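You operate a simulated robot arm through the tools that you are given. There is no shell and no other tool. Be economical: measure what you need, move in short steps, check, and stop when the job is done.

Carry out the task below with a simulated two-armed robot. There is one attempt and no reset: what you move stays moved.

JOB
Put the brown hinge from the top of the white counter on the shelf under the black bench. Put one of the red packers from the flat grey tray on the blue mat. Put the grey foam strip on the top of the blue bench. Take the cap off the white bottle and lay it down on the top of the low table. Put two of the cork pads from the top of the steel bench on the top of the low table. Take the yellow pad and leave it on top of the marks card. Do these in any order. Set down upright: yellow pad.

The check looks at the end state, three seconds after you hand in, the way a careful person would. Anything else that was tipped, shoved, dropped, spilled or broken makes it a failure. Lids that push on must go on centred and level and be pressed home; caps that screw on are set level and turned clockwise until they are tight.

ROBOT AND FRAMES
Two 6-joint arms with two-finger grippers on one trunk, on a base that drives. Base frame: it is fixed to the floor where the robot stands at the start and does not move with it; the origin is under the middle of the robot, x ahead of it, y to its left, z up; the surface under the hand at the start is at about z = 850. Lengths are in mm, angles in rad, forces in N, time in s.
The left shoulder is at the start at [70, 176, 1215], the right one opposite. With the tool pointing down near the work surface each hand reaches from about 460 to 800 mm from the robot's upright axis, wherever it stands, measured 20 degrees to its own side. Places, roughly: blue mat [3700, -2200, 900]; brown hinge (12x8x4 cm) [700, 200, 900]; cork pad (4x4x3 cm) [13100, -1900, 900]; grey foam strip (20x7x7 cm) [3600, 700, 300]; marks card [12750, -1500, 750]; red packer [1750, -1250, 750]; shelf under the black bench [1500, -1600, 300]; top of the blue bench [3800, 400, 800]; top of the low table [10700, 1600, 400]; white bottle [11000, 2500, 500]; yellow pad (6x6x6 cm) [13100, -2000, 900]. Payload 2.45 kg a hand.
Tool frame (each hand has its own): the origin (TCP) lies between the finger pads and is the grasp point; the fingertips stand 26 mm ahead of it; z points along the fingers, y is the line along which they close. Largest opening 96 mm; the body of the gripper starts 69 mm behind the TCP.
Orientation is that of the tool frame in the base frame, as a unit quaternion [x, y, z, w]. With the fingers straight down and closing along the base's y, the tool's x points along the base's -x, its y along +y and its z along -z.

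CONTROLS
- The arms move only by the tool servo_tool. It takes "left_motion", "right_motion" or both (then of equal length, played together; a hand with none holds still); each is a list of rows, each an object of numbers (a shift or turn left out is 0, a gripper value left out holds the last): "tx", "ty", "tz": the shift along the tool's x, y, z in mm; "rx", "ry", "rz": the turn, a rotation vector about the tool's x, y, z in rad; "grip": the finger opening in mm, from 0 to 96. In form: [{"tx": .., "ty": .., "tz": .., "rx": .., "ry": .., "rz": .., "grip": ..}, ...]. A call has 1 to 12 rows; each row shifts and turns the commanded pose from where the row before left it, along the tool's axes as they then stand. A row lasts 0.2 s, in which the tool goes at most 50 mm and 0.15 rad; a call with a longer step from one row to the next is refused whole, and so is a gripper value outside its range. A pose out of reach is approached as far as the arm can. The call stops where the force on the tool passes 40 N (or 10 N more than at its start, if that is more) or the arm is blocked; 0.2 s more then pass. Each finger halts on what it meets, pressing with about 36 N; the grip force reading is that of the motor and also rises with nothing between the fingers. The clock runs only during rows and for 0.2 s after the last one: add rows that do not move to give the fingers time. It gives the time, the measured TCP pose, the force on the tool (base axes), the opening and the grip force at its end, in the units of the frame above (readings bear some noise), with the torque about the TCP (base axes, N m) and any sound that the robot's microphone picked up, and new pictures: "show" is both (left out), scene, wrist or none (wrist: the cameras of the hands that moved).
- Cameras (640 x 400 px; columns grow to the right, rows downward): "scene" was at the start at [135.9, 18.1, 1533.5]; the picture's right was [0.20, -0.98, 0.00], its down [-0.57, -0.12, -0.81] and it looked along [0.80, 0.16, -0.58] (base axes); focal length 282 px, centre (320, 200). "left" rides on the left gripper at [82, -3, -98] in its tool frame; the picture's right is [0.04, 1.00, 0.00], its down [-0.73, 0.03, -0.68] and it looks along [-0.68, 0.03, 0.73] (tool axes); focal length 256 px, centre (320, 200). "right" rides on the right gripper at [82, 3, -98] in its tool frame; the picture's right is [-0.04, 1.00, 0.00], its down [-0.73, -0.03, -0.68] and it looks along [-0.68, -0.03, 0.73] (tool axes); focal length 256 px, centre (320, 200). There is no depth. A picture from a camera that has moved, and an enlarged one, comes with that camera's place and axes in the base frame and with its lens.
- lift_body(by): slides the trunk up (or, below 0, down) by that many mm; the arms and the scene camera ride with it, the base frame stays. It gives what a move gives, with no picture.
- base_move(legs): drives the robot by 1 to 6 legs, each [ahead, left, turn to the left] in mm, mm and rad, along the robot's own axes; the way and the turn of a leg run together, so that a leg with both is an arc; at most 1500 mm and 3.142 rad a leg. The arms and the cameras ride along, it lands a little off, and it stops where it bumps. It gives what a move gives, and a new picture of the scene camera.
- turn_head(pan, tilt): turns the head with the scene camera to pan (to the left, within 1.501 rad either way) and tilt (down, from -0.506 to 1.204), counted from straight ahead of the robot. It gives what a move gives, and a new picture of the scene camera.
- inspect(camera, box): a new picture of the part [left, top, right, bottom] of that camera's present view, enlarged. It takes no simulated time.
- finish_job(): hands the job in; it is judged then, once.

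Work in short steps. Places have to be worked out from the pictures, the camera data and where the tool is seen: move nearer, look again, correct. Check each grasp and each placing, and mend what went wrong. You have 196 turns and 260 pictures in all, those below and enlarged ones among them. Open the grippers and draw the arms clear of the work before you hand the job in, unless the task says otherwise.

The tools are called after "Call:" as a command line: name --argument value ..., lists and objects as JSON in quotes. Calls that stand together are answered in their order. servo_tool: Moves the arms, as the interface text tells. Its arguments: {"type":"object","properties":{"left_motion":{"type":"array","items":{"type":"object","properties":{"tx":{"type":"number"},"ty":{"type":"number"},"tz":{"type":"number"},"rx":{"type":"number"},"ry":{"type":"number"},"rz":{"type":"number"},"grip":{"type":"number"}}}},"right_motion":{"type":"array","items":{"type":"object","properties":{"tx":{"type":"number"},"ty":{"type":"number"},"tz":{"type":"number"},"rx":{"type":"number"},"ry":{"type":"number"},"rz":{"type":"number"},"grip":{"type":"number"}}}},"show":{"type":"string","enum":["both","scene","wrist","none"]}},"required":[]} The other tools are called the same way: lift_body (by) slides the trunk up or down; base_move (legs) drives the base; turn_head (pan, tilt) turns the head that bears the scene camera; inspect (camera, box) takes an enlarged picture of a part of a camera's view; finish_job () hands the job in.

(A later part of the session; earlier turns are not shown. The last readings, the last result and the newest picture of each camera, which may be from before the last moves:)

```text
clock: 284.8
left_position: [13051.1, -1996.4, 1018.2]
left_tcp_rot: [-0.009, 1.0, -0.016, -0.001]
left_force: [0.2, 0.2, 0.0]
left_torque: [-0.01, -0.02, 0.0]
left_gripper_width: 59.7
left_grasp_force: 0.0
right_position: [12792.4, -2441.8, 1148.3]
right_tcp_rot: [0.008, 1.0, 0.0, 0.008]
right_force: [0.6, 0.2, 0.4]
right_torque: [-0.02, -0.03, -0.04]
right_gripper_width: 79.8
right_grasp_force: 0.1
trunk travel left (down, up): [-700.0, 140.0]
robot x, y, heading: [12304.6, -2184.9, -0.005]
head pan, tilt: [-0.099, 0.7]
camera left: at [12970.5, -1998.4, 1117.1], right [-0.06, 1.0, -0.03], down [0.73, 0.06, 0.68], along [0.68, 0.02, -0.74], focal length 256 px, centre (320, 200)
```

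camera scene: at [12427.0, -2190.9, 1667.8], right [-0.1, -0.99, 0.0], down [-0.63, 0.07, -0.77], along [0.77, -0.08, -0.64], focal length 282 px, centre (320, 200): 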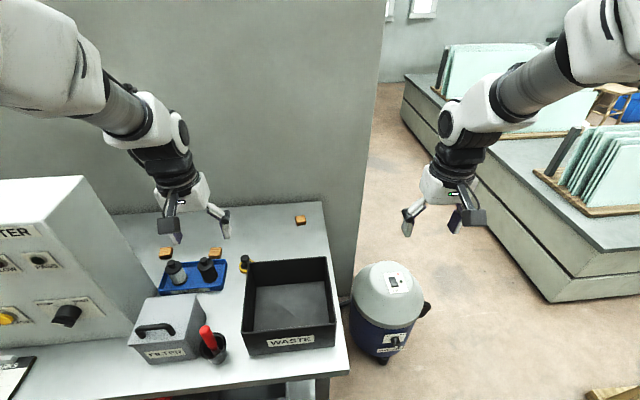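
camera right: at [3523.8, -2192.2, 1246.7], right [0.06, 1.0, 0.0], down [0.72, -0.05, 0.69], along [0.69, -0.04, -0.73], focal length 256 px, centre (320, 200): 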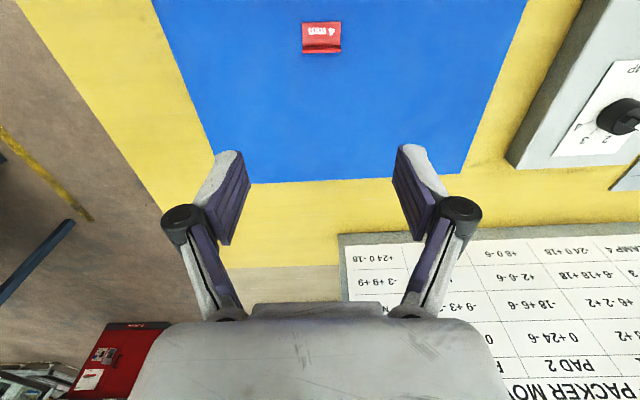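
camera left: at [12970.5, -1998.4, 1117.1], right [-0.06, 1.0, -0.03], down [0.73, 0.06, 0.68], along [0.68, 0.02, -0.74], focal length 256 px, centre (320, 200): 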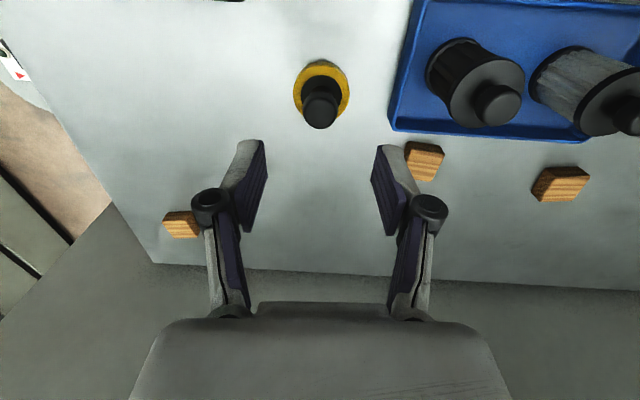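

Level the tool, shift 13 mm forward, and descend to just above the knob.

Call:
servo_tool --left_motion '[{"rx": -0.032, "tx": -13, "ty": -2}, {"tz": 40}, {"tz": 28}, {}]' --show "wrist"

```text
clock: 285.8
left_position: [13060.3, -1994.2, 945.8]
left_tcp_rot: [-0.009, 1.0, 0.0, -0.002]
left_force: [-0.7, 0.5, 0.0]
left_torque: [-0.02, -0.02, 0.01]
left_gripper_width: 60.0
left_grasp_force: 0.1
left hand out of reach, approached as far as the arm can: row 1, 3
right_position: [12793.0, -2441.2, 1148.3]
right_tcp_rot: [0.009, 1.0, 0.001, 0.008]
right_force: [-0.7, -0.4, 0.2]
right_torque: [0.01, 0.01, 0.02]
right_gripper_width: 80.2
right_grasp_force: 0.0
trunk travel left (down, up): [-700.0, 140.0]
robot x, y, heading: [12308.2, -2181.3, -0.001]
head pan, tilt: [-0.099, 0.7]
camera left: at [12979.5, -1997.9, 1045.1], right [-0.06, 1.0, 0.0], down [0.74, 0.04, 0.68], along [0.68, 0.04, -0.74], focal length 256 px, centre (320, 200)
```

left: 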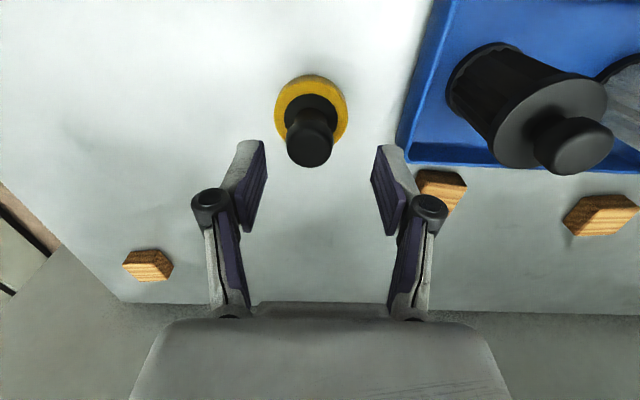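

Nearly aligned; shift y by -4.5 and go down to z≈904, then close.

Call:
servo_tool --left_motion '[{"ty": -4.5, "tz": 15}, {"tz": 15}, {"tz": 10}, {}]' --show "wrist"

```text
clock: 286.8
left_position: [13056.1, -1999.5, 910.6]
left_tcp_rot: [-0.008, 1.0, 0.0, -0.002]
left_force: [0.7, -0.1, -0.4]
left_torque: [0.01, 0.0, 0.0]
left_gripper_width: 59.9
left_grasp_force: 0.1
left hand out of reach, approached as far as the arm can: row 2
right_position: [12794.3, -2442.6, 1148.3]
right_tcp_rot: [0.008, 1.0, 0.001, 0.007]
right_force: [0.0, -0.1, -0.3]
right_torque: [-0.03, 0.0, -0.02]
right_gripper_width: 80.2
right_grasp_force: 0.1
trunk travel left (down, up): [-700.0, 140.0]
robot x, y, heading: [12304.1, -2187.7, -0.003]
head pan, tilt: [-0.099, 0.7]
camera left: at [12975.5, -2002.9, 1009.0], right [-0.06, 1.0, 0.0], down [0.74, 0.04, 0.68], along [0.68, 0.04, -0.74], focal length 256 px, centre (320, 200)
```

left: 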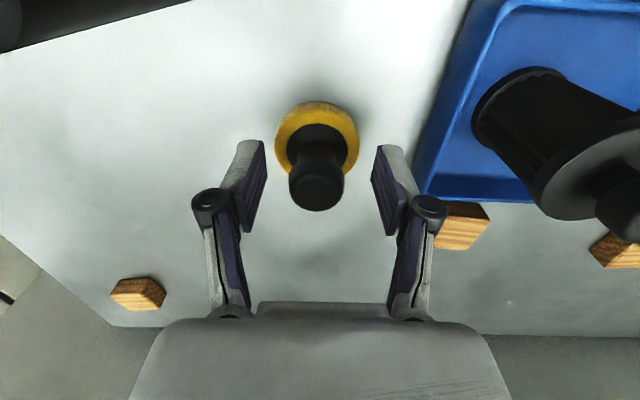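

Aligned. 6 mm more down, then close on the knob.

Call:
servo_tool --left_motion '[{"tz": 6}, {"grip": 5}, {}, {}, {}]' --show "wrist"

```text
clock: 288.0
left_position: [13055.0, -1999.7, 905.0]
left_tcp_rot: [-0.009, 1.0, -0.001, -0.001]
left_force: [2.0, -0.1, 4.5]
left_torque: [0.02, -0.09, -0.02]
left_gripper_width: 27.1
left_grasp_force: 36.0
right_position: [12793.2, -2442.2, 1148.4]
right_tcp_rot: [0.008, 1.0, 0.0, 0.007]
right_force: [-0.5, 0.2, -0.3]
right_torque: [0.0, 0.04, 0.0]
right_gripper_width: 80.0
right_grasp_force: 0.1
trunk travel left (down, up): [-700.0, 140.0]
robot x, y, heading: [12305.4, -2186.1, -0.009]
head pan, tilt: [-0.099, 0.7]
camera left: at [12974.3, -2003.6, 1004.3], right [-0.06, 1.0, 0.0], down [0.73, 0.04, 0.68], along [0.68, 0.04, -0.74], focal length 256 px, centre (320, 200)
```

left: 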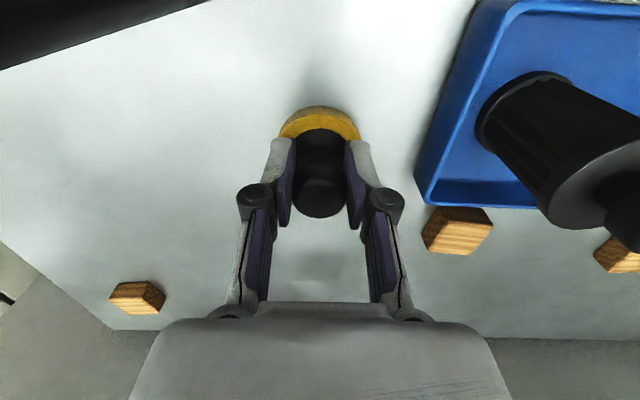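

Pad gripped. Lift and retract diagonally.

Call:
servo_tool --left_motion '[{"tz": -20}, {"tz": -40}, {"tz": -40}, {"tz": -40}, {"tx": 35, "ty": -30}, {"tx": 35, "ty": -30}, {"tx": 40}, {"tx": 40}, {"tx": 40}]' --show "wrist"

```text
clock: 290.0
left_position: [12861.3, -2062.2, 1038.8]
left_tcp_rot: [-0.015, 1.0, -0.006, -0.009]
left_force: [1.0, -0.8, -0.5]
left_torque: [-0.01, 0.02, 0.03]
left_gripper_width: 27.0
left_grasp_force: 36.2
right_position: [12792.5, -2442.2, 1147.1]
right_tcp_rot: [0.007, 1.0, 0.001, 0.007]
right_force: [-0.5, -0.2, 0.1]
right_torque: [0.01, -0.04, 0.0]
right_gripper_width: 79.9
right_grasp_force: 0.0
trunk travel left (down, up): [-700.0, 140.0]
robot x, y, heading: [12304.8, -2185.3, 0.001]
head pan, tilt: [-0.099, 0.7]
camera left: at [12782.2, -2065.6, 1139.1], right [-0.07, 1.0, -0.01], down [0.74, 0.06, 0.67], along [0.66, 0.04, -0.75], focal length 256 px, centre (320, 200)
```

left: 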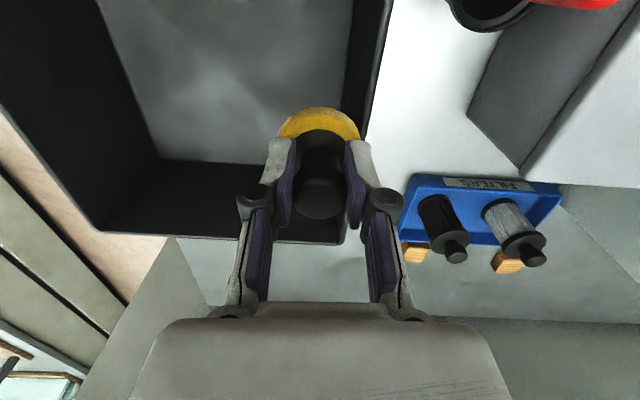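

Pad held. Back off and strafe left to in front of the marks card.

Call:
base_move --legs '[[-170, 0, 0], [0, 620, 0]]'

Call:
turn_head --pan 0.25 --tilt 0.8

```text
clock: 294.4
left_position: [12702.4, -1462.7, 1044.9]
left_tcp_rot: [-0.014, 1.0, -0.007, -0.003]
left_force: [0.3, 0.2, -0.9]
left_torque: [-0.03, 0.03, -0.02]
left_gripper_width: 27.0
left_grasp_force: 35.9
right_position: [12628.3, -1842.3, 1147.2]
right_tcp_rot: [0.01, 1.0, 0.001, 0.006]
right_force: [0.1, -0.4, -0.4]
right_torque: [0.03, 0.0, -0.02]
right_gripper_width: 79.7
right_grasp_force: 0.0
trunk travel left (down, up): [-700.0, 140.0]
robot x, y, heading: [12139.7, -1584.2, -0.009]
head pan, tilt: [-0.099, 0.7]
camera scene: at [12276.1, -1592.2, 1526.5], right [-0.11, -0.99, 0.0], down [-0.64, 0.07, -0.76], along [0.76, -0.08, -0.64], focal length 282 px, centre (320, 200)
```

scene: 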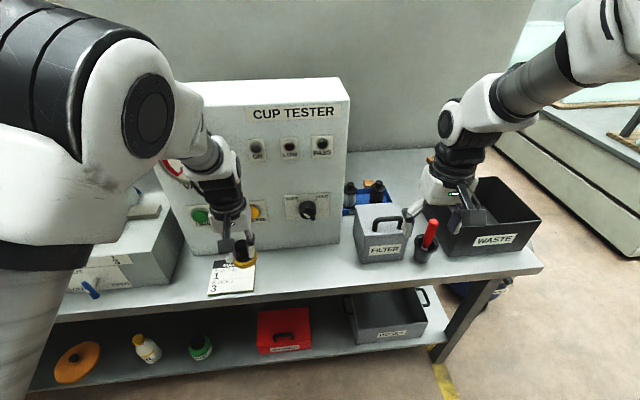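

```text
clock: 295.3
left_position: [12703.1, -1461.7, 1045.0]
left_tcp_rot: [-0.014, 1.0, -0.008, -0.003]
left_force: [0.1, 0.5, -0.7]
left_torque: [0.03, 0.02, -0.01]
left_gripper_width: 27.0
left_grasp_force: 36.6
right_position: [12628.0, -1842.0, 1147.1]
right_tcp_rot: [0.011, 1.0, 0.0, 0.006]
right_force: [-0.7, 0.4, -0.9]
right_torque: [-0.02, -0.04, -0.04]
right_gripper_width: 80.1
right_grasp_force: 0.1
trunk travel left (down, up): [-700.0, 140.0]
robot x, y, heading: [12141.4, -1583.3, -0.008]
head pan, tilt: [0.25, 0.799]
camera scene: at [12270.0, -1563.0, 1518.3], right [0.24, -0.97, 0.0], down [-0.7, -0.17, -0.7], along [0.68, 0.17, -0.72], focal length 282 px, centre (320, 200)
```

scene: 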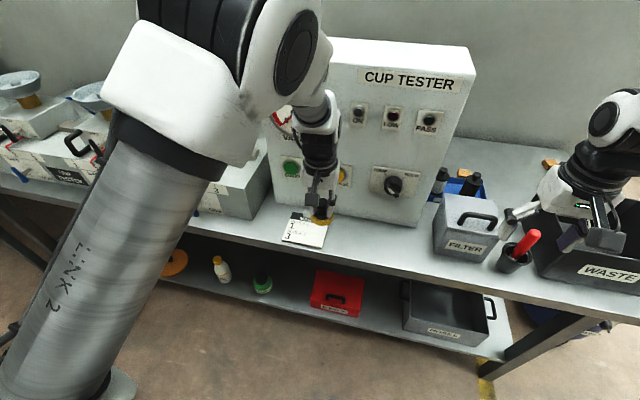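

Card centre confirmed at ≈[12758,-1388]. Move above it and look from the wrist.

Call:
servo_tool --left_motion '[{"tx": -27, "ty": 35, "rx": -0.015}, {"tx": -27, "ty": 36}, {"tz": 40}, {"tz": 40}, {}]' --show "both"

```text
clock: 296.5
left_position: [12751.9, -1390.2, 962.8]
left_tcp_rot: [-0.013, 1.0, 0.0, -0.001]
left_force: [-0.3, 0.5, -0.1]
left_torque: [-0.03, -0.03, 0.05]
left_gripper_width: 27.0
left_grasp_force: 35.6
right_position: [12627.7, -1842.3, 1148.1]
right_tcp_rot: [0.011, 1.0, 0.001, 0.007]
right_force: [0.6, -0.2, 0.2]
right_torque: [-0.02, -0.01, 0.01]
right_gripper_width: 80.2
right_grasp_force: 0.1
trunk travel left (down, up): [-700.0, 140.0]
robot x, y, heading: [12142.1, -1580.8, -0.012]
head pan, tilt: [0.25, 0.799]
camera scene: at [12269.2, -1562.4, 1518.3], right [0.24, -0.97, 0.0], down [-0.7, -0.17, -0.7], along [0.68, 0.17, -0.72], focal length 282 px, centre (320, 200)
camera left: at [12671.6, -1395.8, 1062.8], right [-0.07, 1.0, 0.0], down [0.74, 0.05, 0.68], along [0.67, 0.04, -0.74], focal length 256 px, centre (320, 200)
```

scene: 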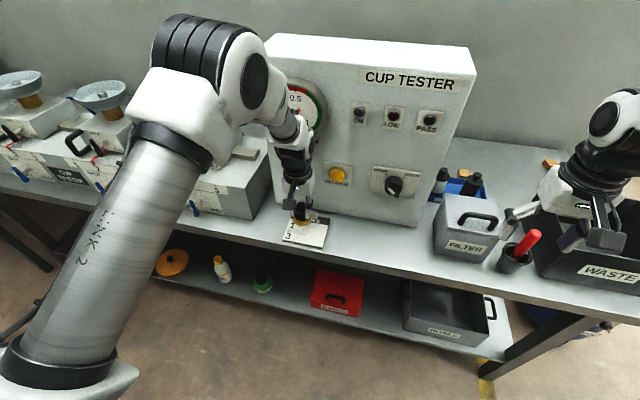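
left: 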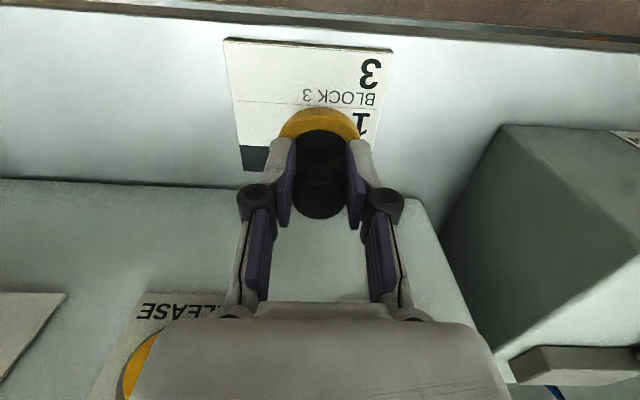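

White area spans x 12710–12805, y -1460…-1342. Adjust to [12757,-1401] and lower to contact.

Call:
servo_tool --left_motion '[{"tx": -5, "ty": -11, "tz": 15}, {"tz": 15}, {"tz": 10}, {"tz": 5}, {"tz": 4}, {"tz": 3}, {"tz": 3}, {"tz": 3}]' --show "wrist"

```text
clock: 298.1
left_position: [12759.3, -1401.7, 915.8]
left_tcp_rot: [-0.014, 1.0, -0.001, 0.004]
left_force: [-9.3, -2.0, 24.1]
left_torque: [-0.01, 0.34, 0.04]
left_gripper_width: 26.9
left_grasp_force: 36.3
right_position: [12624.4, -1843.6, 1149.6]
right_tcp_rot: [0.011, 1.0, 0.001, 0.008]
right_force: [0.6, -0.8, -0.2]
right_torque: [0.01, 0.03, -0.01]
right_gripper_width: 79.8
right_grasp_force: 0.1
trunk travel left (down, up): [-700.0, 140.0]
robot x, y, heading: [12138.8, -1584.4, -0.005]
head pan, tilt: [0.25, 0.799]
stopped in row 8 (left hand): the force on the tool passed its limit at 40 N (the readings are from after the stop); the commanded pose is now the measured one
camera left: at [12677.5, -1406.5, 1014.2], right [-0.07, 1.0, 0.0], down [0.73, 0.05, 0.68], along [0.68, 0.05, -0.73], focal length 256 px, centre (320, 200)
```

left: 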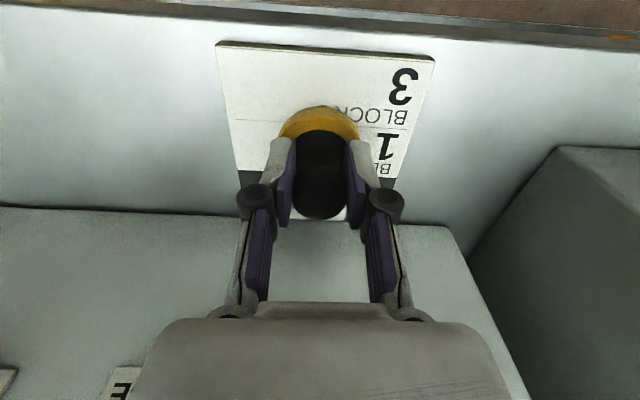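

Contact. Release and rise straight up.

Call:
servo_tool --left_motion '[{"tz": -1, "grip": 60}, {}, {}, {"tz": -20}, {"tz": -40}, {"tz": -40}, {"tz": -40}, {}]' --show "wrist"

```text
clock: 299.9
left_position: [12761.2, -1402.0, 1055.0]
left_tcp_rot: [-0.013, 1.0, -0.001, 0.002]
left_force: [0.2, 1.2, 1.0]
left_torque: [0.02, 0.01, 0.0]
left_gripper_width: 59.8
left_grasp_force: 0.0
right_position: [12628.9, -1842.7, 1147.2]
right_tcp_rot: [0.011, 1.0, 0.0, 0.006]
right_force: [-0.4, -1.0, 0.0]
right_torque: [0.01, -0.02, 0.01]
right_gripper_width: 80.0
right_grasp_force: 0.0
trunk travel left (down, up): [-700.0, 140.0]
robot x, y, heading: [12142.0, -1583.2, -0.004]
head pan, tilt: [0.25, 0.799]
camera left: at [12679.7, -1406.8, 1155.0], right [-0.07, 1.0, 0.0], down [0.73, 0.05, 0.68], along [0.68, 0.04, -0.73], focal length 256 px, centre (320, 200)
```

left: 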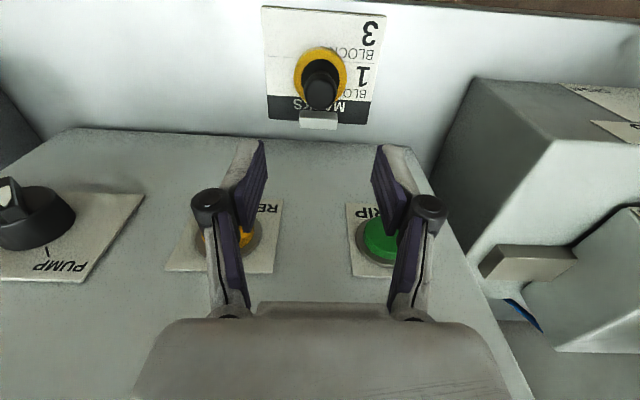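

Yellow pad stands upright on the card. For cork pad C behind the filter bottles I need the wrist camera on the far side, so I back off and flip the left tool by 180° about its axis.

Call:
base_move --legs '[[-180, 0, 0], [0, -480, 0]]'

Call:
servo_tool --left_motion '[{"rz": -0.143}, {"rz": -0.143}, {"rz": -0.143}, {"rz": -0.143}, {"rz": -0.143}, {"rz": -0.143}, {"rz": -0.143}, {"rz": -0.143}, {"rz": -0.143}, {"rz": -0.143}, {"rz": -0.143}]' --show "none"

Call:
servo_tool --left_motion '[{"rz": -0.143}, {"rz": -0.143}, {"rz": -0.143}, {"rz": -0.143}, {"rz": -0.143}, {"rz": -0.143}, {"rz": -0.143}, {"rz": -0.143}, {"rz": -0.143}, {"rz": -0.143}, {"rz": -0.143}]' --show "scene"

```text
clock: 303.9
left_position: [12575.1, -1880.6, 1055.8]
left_tcp_rot: [-0.013, 1.0, -0.001, 0.001]
left_force: [-0.4, -0.1, -0.4]
left_torque: [0.04, -0.02, 0.0]
left_gripper_width: 59.8
left_grasp_force: 0.1
right_position: [12443.0, -2320.5, 1146.8]
right_tcp_rot: [0.01, 1.0, 0.001, 0.007]
right_force: [0.3, 0.1, 0.9]
right_torque: [0.0, -0.01, -0.01]
right_gripper_width: 80.3
right_grasp_force: 0.1
trunk travel left (down, up): [-700.0, 140.0]
robot x, y, heading: [11958.0, -2059.8, -0.011]
head pan, tilt: [0.25, 0.799]
camera scene: at [12083.8, -2040.9, 1518.3], right [0.24, -0.97, 0.0], down [-0.7, -0.17, -0.7], along [0.68, 0.17, -0.72], focal length 282 px, centre (320, 200)
```

scene: 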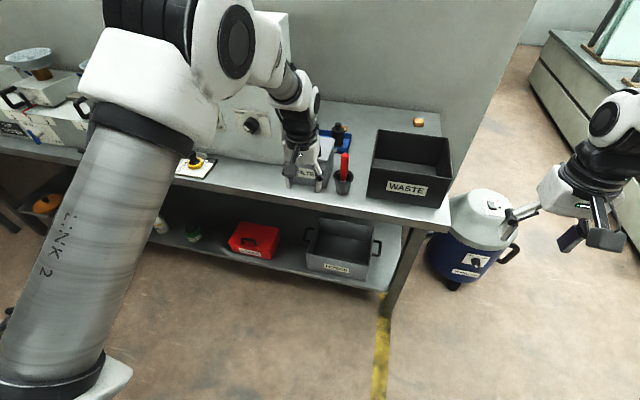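

```text
clock: 306.3
left_position: [12573.8, -1879.9, 1055.8]
left_tcp_rot: [0.717, -0.697, 0.001, -0.001]
left_force: [0.3, 1.5, 0.6]
left_torque: [-0.01, -0.02, 0.02]
left_gripper_width: 59.9
left_grasp_force: 0.1
right_position: [12443.2, -2321.5, 1146.6]
right_tcp_rot: [0.011, 1.0, 0.001, 0.006]
right_force: [-0.5, -0.1, 0.3]
right_torque: [0.01, -0.03, -0.02]
right_gripper_width: 79.7
right_grasp_force: 0.0
trunk travel left (down, up): [-700.0, 140.0]
robot x, y, heading: [11955.0, -2062.2, -0.007]
head pan, tilt: [0.25, 0.799]
```

```text
clock: 308.7
left_position: [12566.1, -1877.4, 1054.7]
left_tcp_rot: [0.998, -0.065, 0.005, 0.011]
left_force: [-0.1, -0.3, 0.9]
left_torque: [0.03, 0.01, -0.01]
left_gripper_width: 60.0
left_grasp_force: 0.1
left hand out of reach, approached as far as the arm can: row 10, 11
right_position: [12442.3, -2321.0, 1147.8]
right_tcp_rot: [0.01, 1.0, 0.001, 0.007]
right_force: [0.0, -0.8, -0.5]
right_torque: [0.02, 0.01, 0.0]
right_gripper_width: 79.9
right_grasp_force: 0.1
trunk travel left (down, up): [-700.0, 140.0]
robot x, y, heading: [11955.6, -2062.8, -0.012]
head pan, tilt: [0.25, 0.799]
camera scene: at [12083.7, -2041.5, 1518.3], right [0.24, -0.97, 0.0], down [-0.7, -0.17, -0.7], along [0.68, 0.17, -0.72], focal length 282 px, centre (320, 200)
```

scene: 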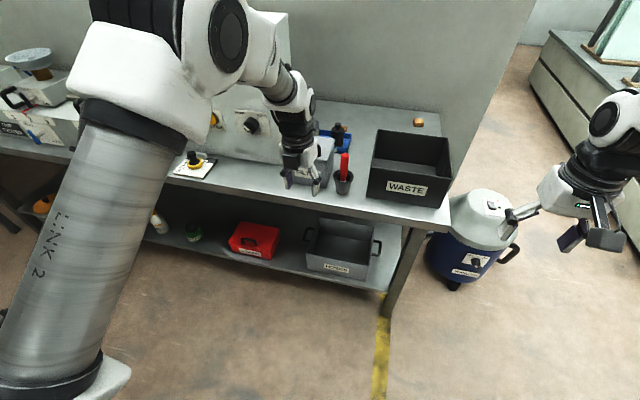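

The flip is within 7° of square (wrist limit); heading the robot ~0.15 left makes up for it. Drive to the approach position for C.

Call:
base_move --legs '[[0, 0, 0.16], [300, -180, 0]]'

Call:
servo_tool --left_motion '[{"ry": 0.12}, {"ry": 0.12}, {"ry": 0.12}, {}]' --show "both"

```text
clock: 311.6
left_position: [12848.0, -1912.4, 1055.3]
left_tcp_rot: [1.0, 0.016, 0.005, 0.01]
left_force: [-0.6, 0.8, -0.1]
left_torque: [0.02, 0.0, 0.01]
left_gripper_width: 60.1
left_grasp_force: 0.1
right_position: [12795.8, -2371.5, 1147.8]
right_tcp_rot: [-0.072, 0.997, 0.001, 0.007]
right_force: [0.2, -0.6, -0.5]
right_torque: [0.0, 0.01, 0.0]
right_gripper_width: 80.0
right_grasp_force: 0.0
trunk travel left (down, up): [-700.0, 140.0]
robot x, y, heading: [12274.4, -2197.1, 0.156]
head pan, tilt: [0.25, 0.799]
camera scene: at [12396.5, -2154.2, 1518.4], right [0.39, -0.92, 0.0], down [-0.66, -0.28, -0.7], along [0.64, 0.27, -0.72], focal length 282 px, centre (320, 200)
```

scene: 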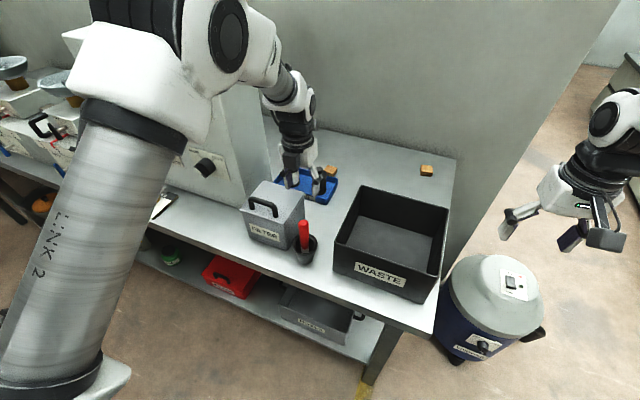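

```text
clock: 312.6
left_position: [12847.4, -1914.7, 1054.9]
left_tcp_rot: [0.983, 0.017, 0.185, 0.006]
left_force: [0.9, 0.3, 0.2]
left_torque: [0.03, -0.01, 0.0]
left_gripper_width: 60.2
left_grasp_force: 0.1
right_position: [12796.7, -2372.1, 1147.7]
right_tcp_rot: [-0.072, 0.997, 0.002, 0.007]
right_force: [-0.5, -0.1, -1.1]
right_torque: [-0.03, 0.01, 0.03]
right_gripper_width: 79.9
right_grasp_force: 0.1
trunk travel left (down, up): [-700.0, 140.0]
robot x, y, heading: [12274.0, -2198.7, 0.151]
head pan, tilt: [0.25, 0.799]
camera scene: at [12397.0, -2154.5, 1518.3], right [0.39, -0.92, 0.0], down [-0.66, -0.28, -0.7], along [0.64, 0.27, -0.72], focal length 282 px, centre (320, 200)
camera left: at [12888.1, -1907.2, 1177.8], right [0.07, -1.0, 0.03], down [-0.93, -0.05, 0.37], along [-0.36, -0.06, -0.93], focal length 256 px, centre (320, 200)
```

scene: 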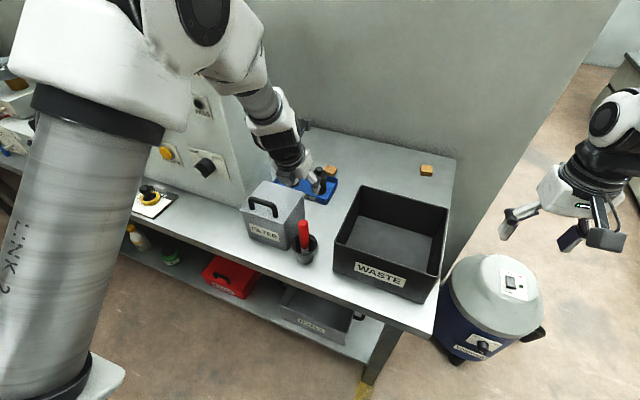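
left: 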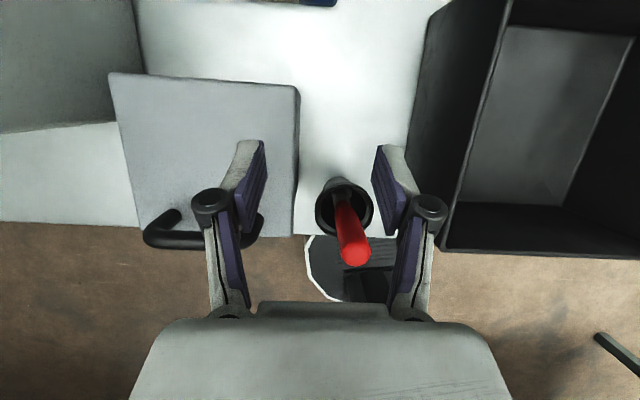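

C again resolves to ≈[13115,-1887]. Creep 55 mm ahead and move the tilted hand to a pre-grasp point behind and above it.

Call:
base_move --legs '[[55, 0, 0]]'

Call:
servo_tool --left_motion '[{"tx": 27, "ty": -3, "tz": 20, "grip": 70}, {"tx": 27, "ty": -3, "tz": 20}, {"tx": 27, "ty": -3, "tz": 20}, {"tx": 27, "ty": -3, "tz": 20}, {"tx": 27, "ty": -3, "tz": 20}, {}]' --show "both"

```text
clock: 313.6
left_position: [12897.1, -1907.5, 1058.2]
left_tcp_rot: [0.982, 0.017, 0.187, 0.006]
left_force: [0.0, -0.4, 0.8]
left_torque: [-0.02, -0.06, 0.0]
left_gripper_width: 60.1
left_grasp_force: 0.1
right_position: [12844.9, -2364.1, 1150.2]
right_tcp_rot: [-0.072, 0.997, 0.002, 0.009]
right_force: [-0.2, 0.7, 0.1]
right_torque: [0.03, -0.02, -0.01]
right_gripper_width: 80.2
right_grasp_force: 0.0
trunk travel left (down, up): [-700.0, 140.0]
robot x, y, heading: [12328.3, -2185.9, 0.159]
head pan, tilt: [0.25, 0.799]
camera scene: at [12444.2, -2147.2, 1519.0], right [0.39, -0.92, 0.0], down [-0.66, -0.28, -0.7], along [0.64, 0.27, -0.71], focal length 282 px, centre (320, 200)
```

scene: 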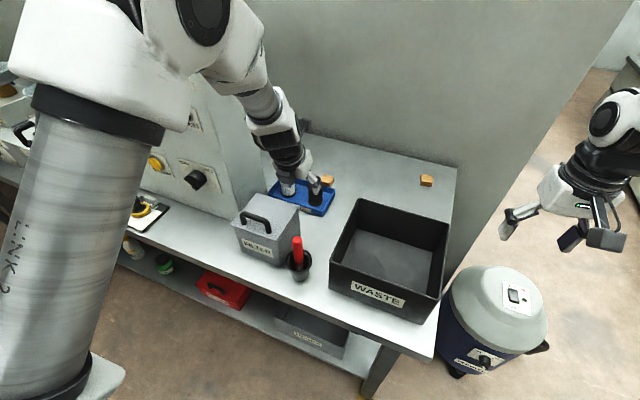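

```text
clock: 315.0
left_position: [13060.0, -1882.3, 1013.9]
left_tcp_rot: [0.983, 0.015, 0.185, 0.008]
left_force: [-0.5, -0.2, -0.7]
left_torque: [-0.01, 0.0, 0.0]
left_gripper_width: 70.0
left_grasp_force: 0.0
right_position: [12848.3, -2364.1, 1148.2]
right_tcp_rot: [-0.071, 0.997, 0.002, 0.007]
right_force: [-0.8, -0.6, 0.4]
right_torque: [0.0, -0.04, 0.0]
right_gripper_width: 80.2
right_grasp_force: 0.1
trunk travel left (down, up): [-700.0, 140.0]
robot x, y, heading: [12329.3, -2188.1, 0.163]
head pan, tilt: [0.25, 0.799]
camera scene: at [12449.7, -2146.6, 1518.3], right [0.39, -0.92, 0.0], down [-0.66, -0.28, -0.7], along [0.64, 0.27, -0.72], focal length 282 px, centre (320, 200)
camera left: at [13100.6, -1875.4, 1133.7], right [0.06, -1.0, 0.04], down [-0.93, -0.05, 0.37], along [-0.36, -0.06, -0.93], focal length 256 px, centre (320, 200)
```

scene: 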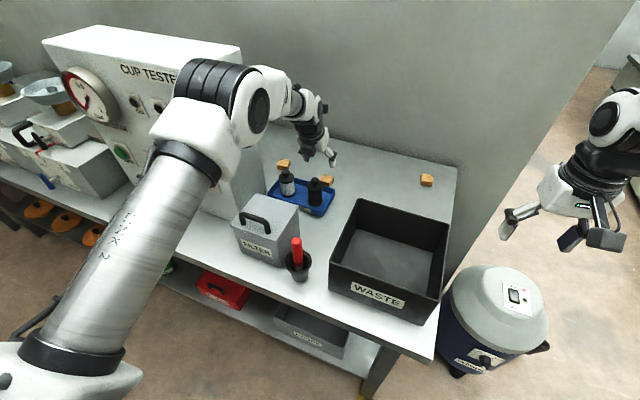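
left: 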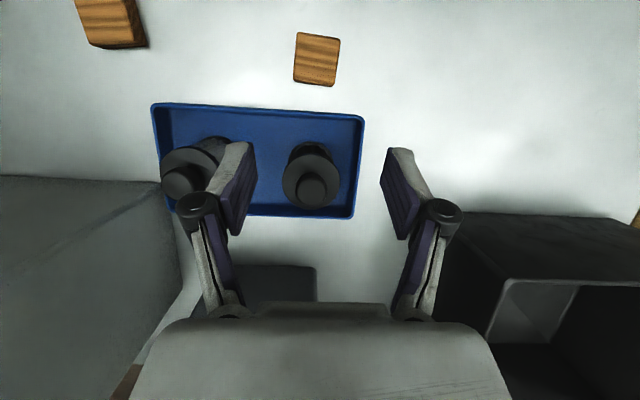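

C is really at ≈[13135,-1880] with ~18 mm gap to the tray. Increase tilt to ~0.5 rad and advance along the tool.

Call:
servo_tool --left_motion '[{"ry": 0.14}, {"tx": -4, "tz": 35}, {"tz": 35}, {}]' --show "both"

```text
clock: 316.0
left_position: [13092.2, -1886.4, 949.1]
left_tcp_rot: [0.967, 0.018, 0.252, 0.005]
left_force: [-0.4, 0.1, 0.5]
left_torque: [0.01, -0.01, 0.0]
left_gripper_width: 69.8
left_grasp_force: 0.1
right_position: [12846.2, -2363.9, 1149.1]
right_tcp_rot: [-0.071, 0.997, 0.002, 0.007]
right_force: [0.1, -0.5, 0.2]
right_torque: [-0.01, -0.01, 0.0]
right_gripper_width: 80.1
right_grasp_force: 0.1
trunk travel left (down, up): [-700.0, 140.0]
robot x, y, heading: [12324.8, -2186.3, 0.158]
head pan, tilt: [0.25, 0.799]
camera scene: at [12448.4, -2146.8, 1518.5], right [0.39, -0.92, 0.0], down [-0.66, -0.28, -0.7], along [0.64, 0.27, -0.72], focal length 282 px, centre (320, 200)
camera left: at [13115.4, -1880.1, 1074.2], right [0.07, -1.0, 0.04], down [-0.97, -0.06, 0.23], along [-0.23, -0.05, -0.97], focal length 256 px, centre (320, 200)
```

scene: 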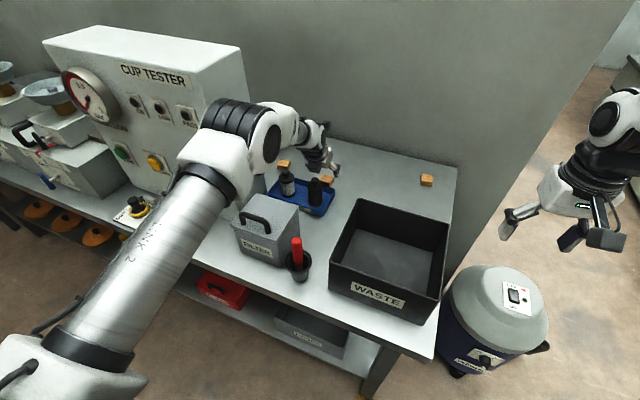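
left: 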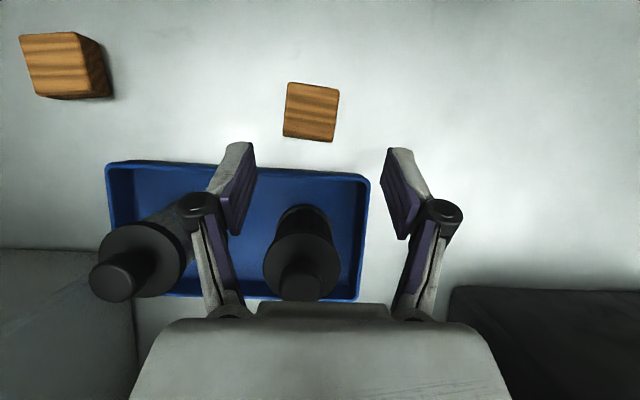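

Aligned except 6 mm in y. Advance along the tool axis to the grasp.

Call:
servo_tool --left_motion '[{"ty": -6, "tz": 20}, {"tz": 20}, {"tz": 20}, {"tz": 15}, {}]' --show "wrist"

```text
clock: 316.9
left_position: [13123.1, -1875.9, 904.8]
left_tcp_rot: [0.964, 0.014, 0.265, 0.008]
left_force: [-2.4, -1.2, 25.8]
left_torque: [0.02, 1.92, 0.17]
left_gripper_width: 69.8
left_grasp_force: 0.0
left hand out of reach, approached as far as the arm can: row 3, 4
right_position: [12847.0, -2364.4, 1148.9]
right_tcp_rot: [-0.073, 0.997, 0.001, 0.009]
right_force: [0.9, -1.1, 0.6]
right_torque: [0.02, 0.03, 0.02]
right_gripper_width: 80.0
right_grasp_force: 0.1
trunk travel left (down, up): [-700.0, 140.0]
robot x, y, heading: [12330.2, -2186.0, 0.157]
head pan, tilt: [0.25, 0.799]
stopped in row 4 (left hand): the force on the tool passed its limit at 45 N (the readings are from after the stop); the commanded pose is now the measured one
camera left: at [13143.6, -1869.1, 1031.4], right [0.06, -1.0, 0.04], down [-0.98, -0.05, 0.21], along [-0.21, -0.05, -0.98], focal length 256 px, centre (320, 200)
```

left: 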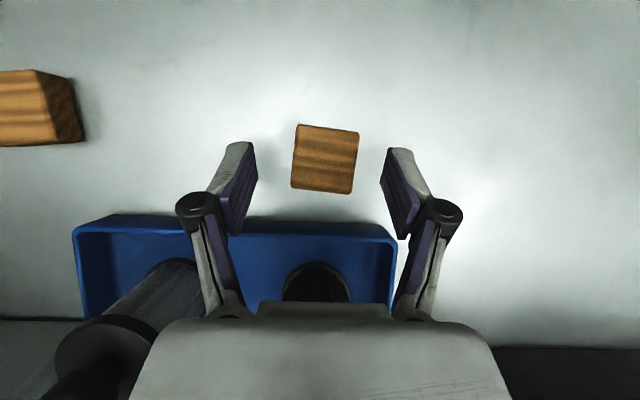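

The palm touched something (likely a bottle knob) – back straight out along the tool axis and look.

Call:
servo_tool --left_motion '[{"tz": -10}, {"tz": -25}, {"tz": -35}, {"tz": -35}, {"tz": -35}, {}]' --show "both"

```text
clock: 318.3
left_position: [13054.3, -1874.4, 1018.2]
left_tcp_rot: [0.966, 0.014, 0.259, 0.009]
left_force: [0.7, 0.5, -0.4]
left_torque: [0.02, 0.0, 0.0]
left_gripper_width: 70.0
left_grasp_force: 0.1
right_position: [12850.7, -2363.4, 1145.8]
right_tcp_rot: [-0.071, 0.997, 0.001, 0.006]
right_force: [0.3, -0.7, 0.0]
right_torque: [-0.01, 0.01, -0.02]
right_gripper_width: 80.2
right_grasp_force: 0.0
trunk travel left (down, up): [-700.0, 140.0]
robot x, y, heading: [12325.2, -2184.8, 0.157]
head pan, tilt: [0.25, 0.799]
camera scene: at [12450.9, -2146.1, 1518.2], right [0.39, -0.92, 0.0], down [-0.66, -0.28, -0.7], along [0.64, 0.27, -0.72], focal length 282 px, centre (320, 200)
camera left: at [13075.2, -1866.2, 1144.6], right [0.06, -1.0, 0.04], down [-0.97, -0.05, 0.22], along [-0.22, -0.06, -0.97], focal length 256 px, centre (320, 200)
```

scene: 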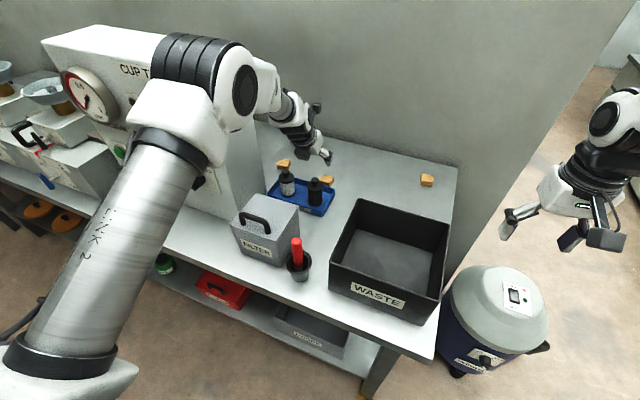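
left: 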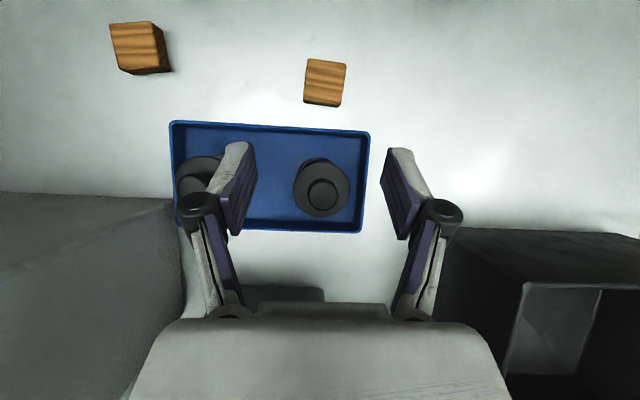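

Bottles stand undisturbed. I'll instead turn the robot right so the left shoulder leads, allowing a nearly vertical tool. First retract and reduce tilt.

Call:
servo_tool --left_motion '[{"tx": -25, "tz": -32}, {"tx": -25, "tz": -32}, {"tx": -25, "tz": -32}, {"tx": -25, "tz": -32}, {"ry": -0.128}, {"ry": -0.128}, {"ry": -0.128}]' --show "none"

Call:
base_move --legs '[[-150, 0, 0], [0, 0, -0.507], [115, 132, 0]]'

```text
clock: 319.9
left_position: [12902.7, -1878.2, 1079.9]
left_tcp_rot: [0.997, 0.013, 0.069, 0.011]
left_force: [0.3, 0.4, -0.1]
left_torque: [0.0, 0.03, 0.0]
left_gripper_width: 70.0
left_grasp_force: 0.0
left hand out of reach, approached as far as the arm can: row 5
right_position: [12849.4, -2363.6, 1148.4]
right_tcp_rot: [-0.072, 0.997, 0.002, 0.007]
right_force: [0.1, -0.1, 0.8]
right_torque: [-0.01, 0.01, -0.03]
right_gripper_width: 79.9
right_grasp_force: 0.1
trunk travel left (down, up): [-700.0, 140.0]
robot x, y, heading: [12329.1, -2184.0, 0.153]
head pan, tilt: [0.25, 0.799]
```

```text
clock: 323.8
left_position: [12986.7, -2143.8, 1081.0]
left_tcp_rot: [0.968, -0.239, 0.067, 0.028]
left_force: [-0.6, 0.5, 0.4]
left_torque: [0.01, 0.0, 0.03]
left_gripper_width: 70.1
left_grasp_force: 0.1
right_position: [12704.5, -2539.5, 1149.3]
right_tcp_rot: [0.181, 0.983, 0.001, 0.008]
right_force: [-0.7, 0.1, 0.0]
right_torque: [-0.01, -0.05, -0.03]
right_gripper_width: 80.2
right_grasp_force: 0.1
trunk travel left (down, up): [-700.0, 140.0]
robot x, y, heading: [12336.9, -2127.3, -0.356]
head pan, tilt: [0.25, 0.799]
camera scene: at [12460.4, -2156.2, 1518.5], right [-0.1, -0.99, 0.0], down [-0.71, 0.08, -0.7], along [0.69, -0.07, -0.72], focal length 282 px, centre (320, 200)
```

scene: 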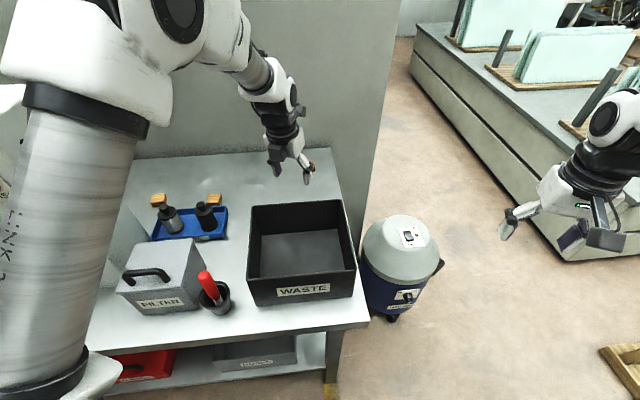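

Now swing the hand left to above C while restoring its yaw.

Call:
servo_tool --left_motion '[{"tx": -3.2, "ty": -40.2, "rz": -0.07}, {"tx": -0.4, "ty": -40.4, "rz": -0.07}, {"tx": 2.4, "ty": -40.3, "rz": -0.07}, {"tx": 5.3, "ty": -40, "rz": -0.07}, {"tx": 8, "ty": -39.5, "rz": -0.07}, {"tx": 10.7, "ty": -38.9, "rz": -0.07}, {"tx": 13.5, "ty": -38, "rz": -0.07}, {}]' --show "wrist"

```text
clock: 325.6
left_position: [13164.5, -1867.0, 1044.0]
left_tcp_rot: [0.996, -0.019, 0.051, 0.065]
left_force: [0.4, 0.3, 0.8]
left_torque: [0.03, 0.0, -0.02]
left_gripper_width: 70.1
left_grasp_force: 0.1
left hand out of reach, approached as far as the arm can: row 2, 3, 4, 5, 6
right_position: [12705.0, -2540.3, 1148.4]
right_tcp_rot: [0.181, 0.983, 0.0, 0.007]
right_force: [0.1, -0.3, -0.7]
right_torque: [0.01, 0.01, -0.02]
right_gripper_width: 80.0
right_grasp_force: 0.1
trunk travel left (down, up): [-700.0, 140.0]
robot x, y, heading: [12336.8, -2130.9, -0.35]
head pan, tilt: [0.25, 0.799]
camera left: at [13237.0, -1853.7, 1149.9], right [0.0, -0.99, 0.13], down [-0.8, 0.08, 0.6], along [-0.6, -0.1, -0.79], focal length 256 px, centre (320, 200)
```

left: 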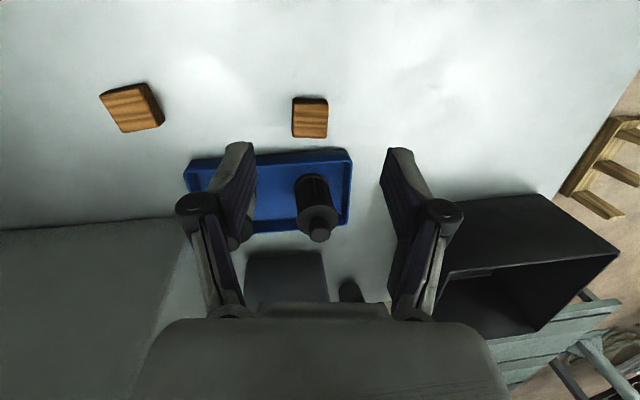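

Level the roll error and move to 80 mm above C.

Call:
servo_tool --left_motion '[{"rx": 0.131}, {"tx": -14.4, "ty": 3.7, "tz": 20}, {"tx": -14.4, "ty": 3.7, "tz": 20}, {"tx": -14.4, "ty": 3.7, "tz": 20}, {}]' --show "wrist"

```text
clock: 326.8
left_position: [13192.4, -1850.8, 974.9]
left_tcp_rot: [0.999, -0.014, 0.052, -0.002]
left_force: [1.3, -1.0, 0.2]
left_torque: [-0.02, 0.02, 0.01]
left_gripper_width: 70.1
left_grasp_force: 0.1
left hand out of reach, approached as far as the arm can: row 1, 2, 3, 4
right_position: [12705.6, -2539.0, 1147.2]
right_tcp_rot: [0.181, 0.983, 0.0, 0.007]
right_force: [-1.1, -0.1, -0.8]
right_torque: [0.02, -0.04, -0.03]
right_gripper_width: 79.9
right_grasp_force: 0.0
trunk travel left (down, up): [-700.0, 140.0]
robot x, y, heading: [12331.3, -2129.2, -0.359]
head pan, tilt: [0.25, 0.799]
camera left: at [13263.7, -1850.2, 1081.2], right [0.01, -1.0, 0.0], down [-0.8, -0.01, 0.6], along [-0.6, -0.01, -0.8], focal length 256 px, centre (320, 200)
```

left: 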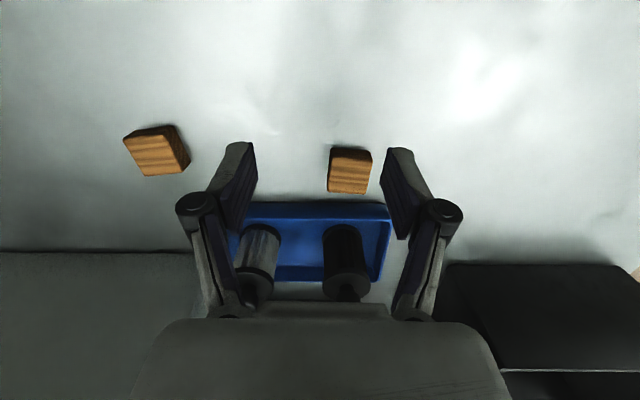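

The arm is at full stretch again; use a diagonal inward move to free it, then correct.

Call:
servo_tool --left_motion '[{"tx": -33, "ty": 36}, {"tx": -30, "ty": 10}, {"tx": -10, "ty": -5}, {}]' --show "wrist"

```text
clock: 327.8
left_position: [13192.0, -1843.7, 973.6]
left_tcp_rot: [0.999, -0.013, 0.052, -0.003]
left_force: [0.1, -0.6, 0.3]
left_torque: [-0.03, -0.01, -0.04]
left_gripper_width: 70.0
left_grasp_force: 0.0
left hand out of reach, approached as far as the arm can: row 1, 2, 3
right_position: [12705.5, -2539.8, 1148.2]
right_tcp_rot: [0.181, 0.983, 0.0, 0.007]
right_force: [0.1, 0.2, 0.8]
right_torque: [-0.01, 0.0, -0.02]
right_gripper_width: 80.1
right_grasp_force: 0.1
trunk travel left (down, up): [-700.0, 140.0]
robot x, y, heading: [12334.0, -2130.3, -0.356]
head pan, tilt: [0.25, 0.799]
camera left: at [13263.6, -1842.8, 1079.9], right [0.02, -1.0, 0.0], down [-0.8, -0.01, 0.6], along [-0.6, -0.01, -0.8], focal length 256 px, centre (320, 200)
```

left: 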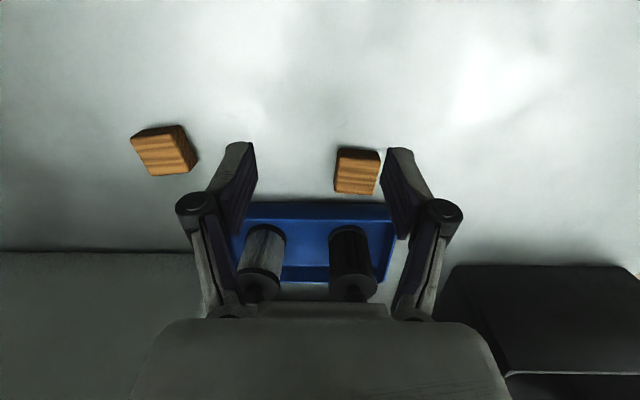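

Possibly the wrist's turn limit is the blocker; relax yaw by 0.12 rad and pull inward.

Call:
servo_tool --left_motion '[{"rz": 0.12}, {"tx": -30}, {"tx": -30}, {"ty": 20}, {}]' --show "wrist"

```text
clock: 329.0
left_position: [13191.2, -1845.5, 961.9]
left_tcp_rot: [0.996, -0.072, 0.051, -0.005]
left_force: [1.1, 0.6, 0.5]
left_torque: [-0.04, 0.0, 0.03]
left_gripper_width: 69.9
left_grasp_force: 0.0
left hand out of reach, approached as far as the arm can: row 2, 3, 4
right_position: [12706.0, -2538.7, 1147.7]
right_tcp_rot: [0.181, 0.983, -0.001, 0.007]
right_force: [0.3, -0.2, -0.4]
right_torque: [0.01, -0.01, 0.0]
right_gripper_width: 79.8
right_grasp_force: 0.2
trunk travel left (down, up): [-700.0, 140.0]
robot x, y, heading: [12339.9, -2129.3, -0.357]
head pan, tilt: [0.25, 0.799]
camera left: at [13262.2, -1853.4, 1067.6], right [-0.1, -0.99, -0.01], down [-0.8, 0.07, 0.6], along [-0.6, 0.07, -0.8], focal length 256 px, centre (320, 200)
```

left: 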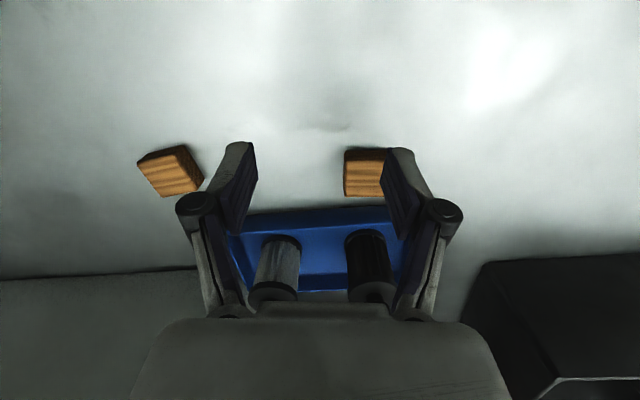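

Try the trick that worked before: tilt outward and back, then a diagonal inward move.

Call:
servo_tool --left_motion '[{"ry": 0.12}, {"ry": 0.12}, {"ry": -0.12}, {"ry": -0.12}, {"tx": -35, "ty": 20, "tz": -20}, {"tx": -30}, {}]' --show "wrist"

```text
clock: 330.6
left_position: [13192.9, -1859.5, 966.6]
left_tcp_rot: [0.996, -0.073, 0.05, -0.006]
left_force: [-0.1, 0.3, 0.0]
left_torque: [0.01, 0.0, -0.02]
left_gripper_width: 70.1
left_grasp_force: 0.0
left hand out of reach, approached as far as the arm can: row 1, 2, 3, 4, 5, 6
right_position: [12705.7, -2539.4, 1147.4]
right_tcp_rot: [0.182, 0.983, 0.0, 0.007]
right_force: [-0.4, 0.1, 0.3]
right_torque: [0.04, 0.03, 0.01]
right_gripper_width: 79.7
right_grasp_force: 0.1
trunk travel left (down, up): [-700.0, 140.0]
robot x, y, heading: [12334.1, -2130.8, -0.355]
head pan, tilt: [0.25, 0.799]
camera left: at [13264.1, -1866.6, 1073.8], right [-0.1, -0.99, -0.02], down [-0.8, 0.07, 0.6], along [-0.6, 0.07, -0.8], focal length 256 px, centre (320, 200)
```

left: 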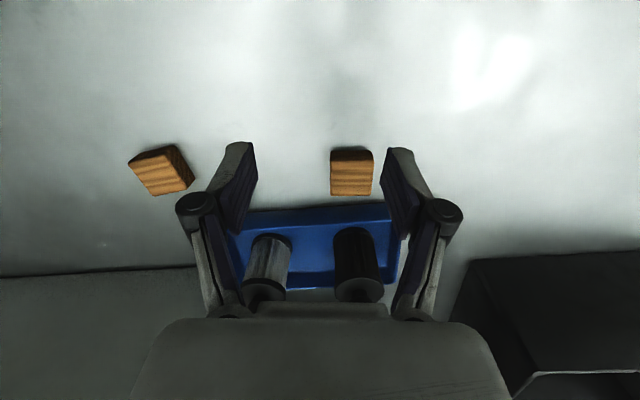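

I'll use the base for this correction: shift it so the hand lands right above C (Δ≈[-57,-20]).

Call:
base_move --legs '[[-47, -39, 0]]'

Call:
servo_tool --left_motion '[{"rz": -0.05}, {}]' --show "wrist"

```text
clock: 331.5
left_position: [13137.2, -1877.0, 966.1]
left_tcp_rot: [0.996, -0.072, 0.05, -0.006]
left_force: [0.6, 0.9, 0.2]
left_torque: [0.01, 0.02, 0.04]
left_gripper_width: 69.9
left_grasp_force: 0.1
right_position: [12652.4, -2560.5, 1148.2]
right_tcp_rot: [0.181, 0.984, -0.001, 0.006]
right_force: [-0.5, 0.2, -0.4]
right_torque: [-0.05, 0.01, 0.0]
right_gripper_width: 79.9
right_grasp_force: 0.1
trunk travel left (down, up): [-700.0, 140.0]
robot x, y, heading: [12280.1, -2149.3, -0.353]
head pan, tilt: [0.25, 0.799]
camera scene: at [12408.7, -2174.8, 1517.9], right [-0.1, -0.99, 0.0], down [-0.71, 0.07, -0.7], along [0.69, -0.07, -0.72], focal length 282 px, centre (320, 200)
```

scene: 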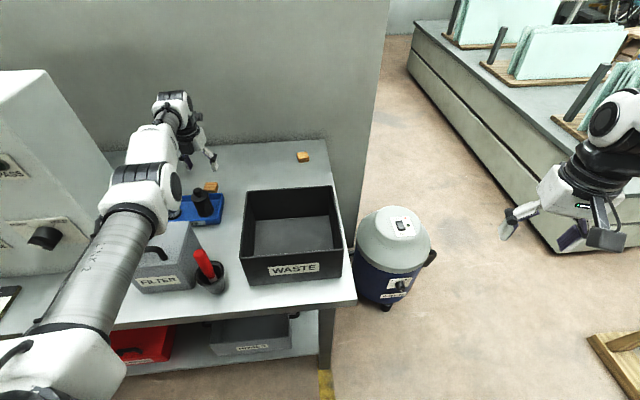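

```text
clock: 332.1
left_position: [13135.2, -1876.7, 967.4]
left_tcp_rot: [0.998, -0.046, 0.051, -0.005]
left_force: [0.1, -0.5, 0.5]
left_torque: [0.01, -0.01, 0.0]
left_gripper_width: 70.0
left_grasp_force: 0.0
right_position: [12648.7, -2558.2, 1147.7]
right_tcp_rot: [0.18, 0.984, 0.0, 0.007]
right_force: [0.6, -0.3, -0.6]
right_torque: [0.0, 0.01, -0.02]
right_gripper_width: 80.0
right_grasp_force: 0.0
trunk travel left (down, up): [-700.0, 140.0]
robot x, y, heading: [12278.0, -2151.8, -0.354]
head pan, tilt: [0.25, 0.799]
camera left: at [13206.9, -1881.8, 1072.9], right [-0.05, -1.0, -0.01], down [-0.8, 0.04, 0.6], along [-0.6, 0.04, -0.8], focal length 256 px, centre (320, 200)
```

left: 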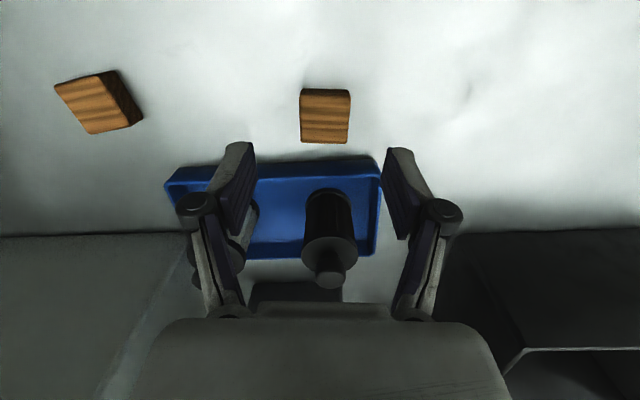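

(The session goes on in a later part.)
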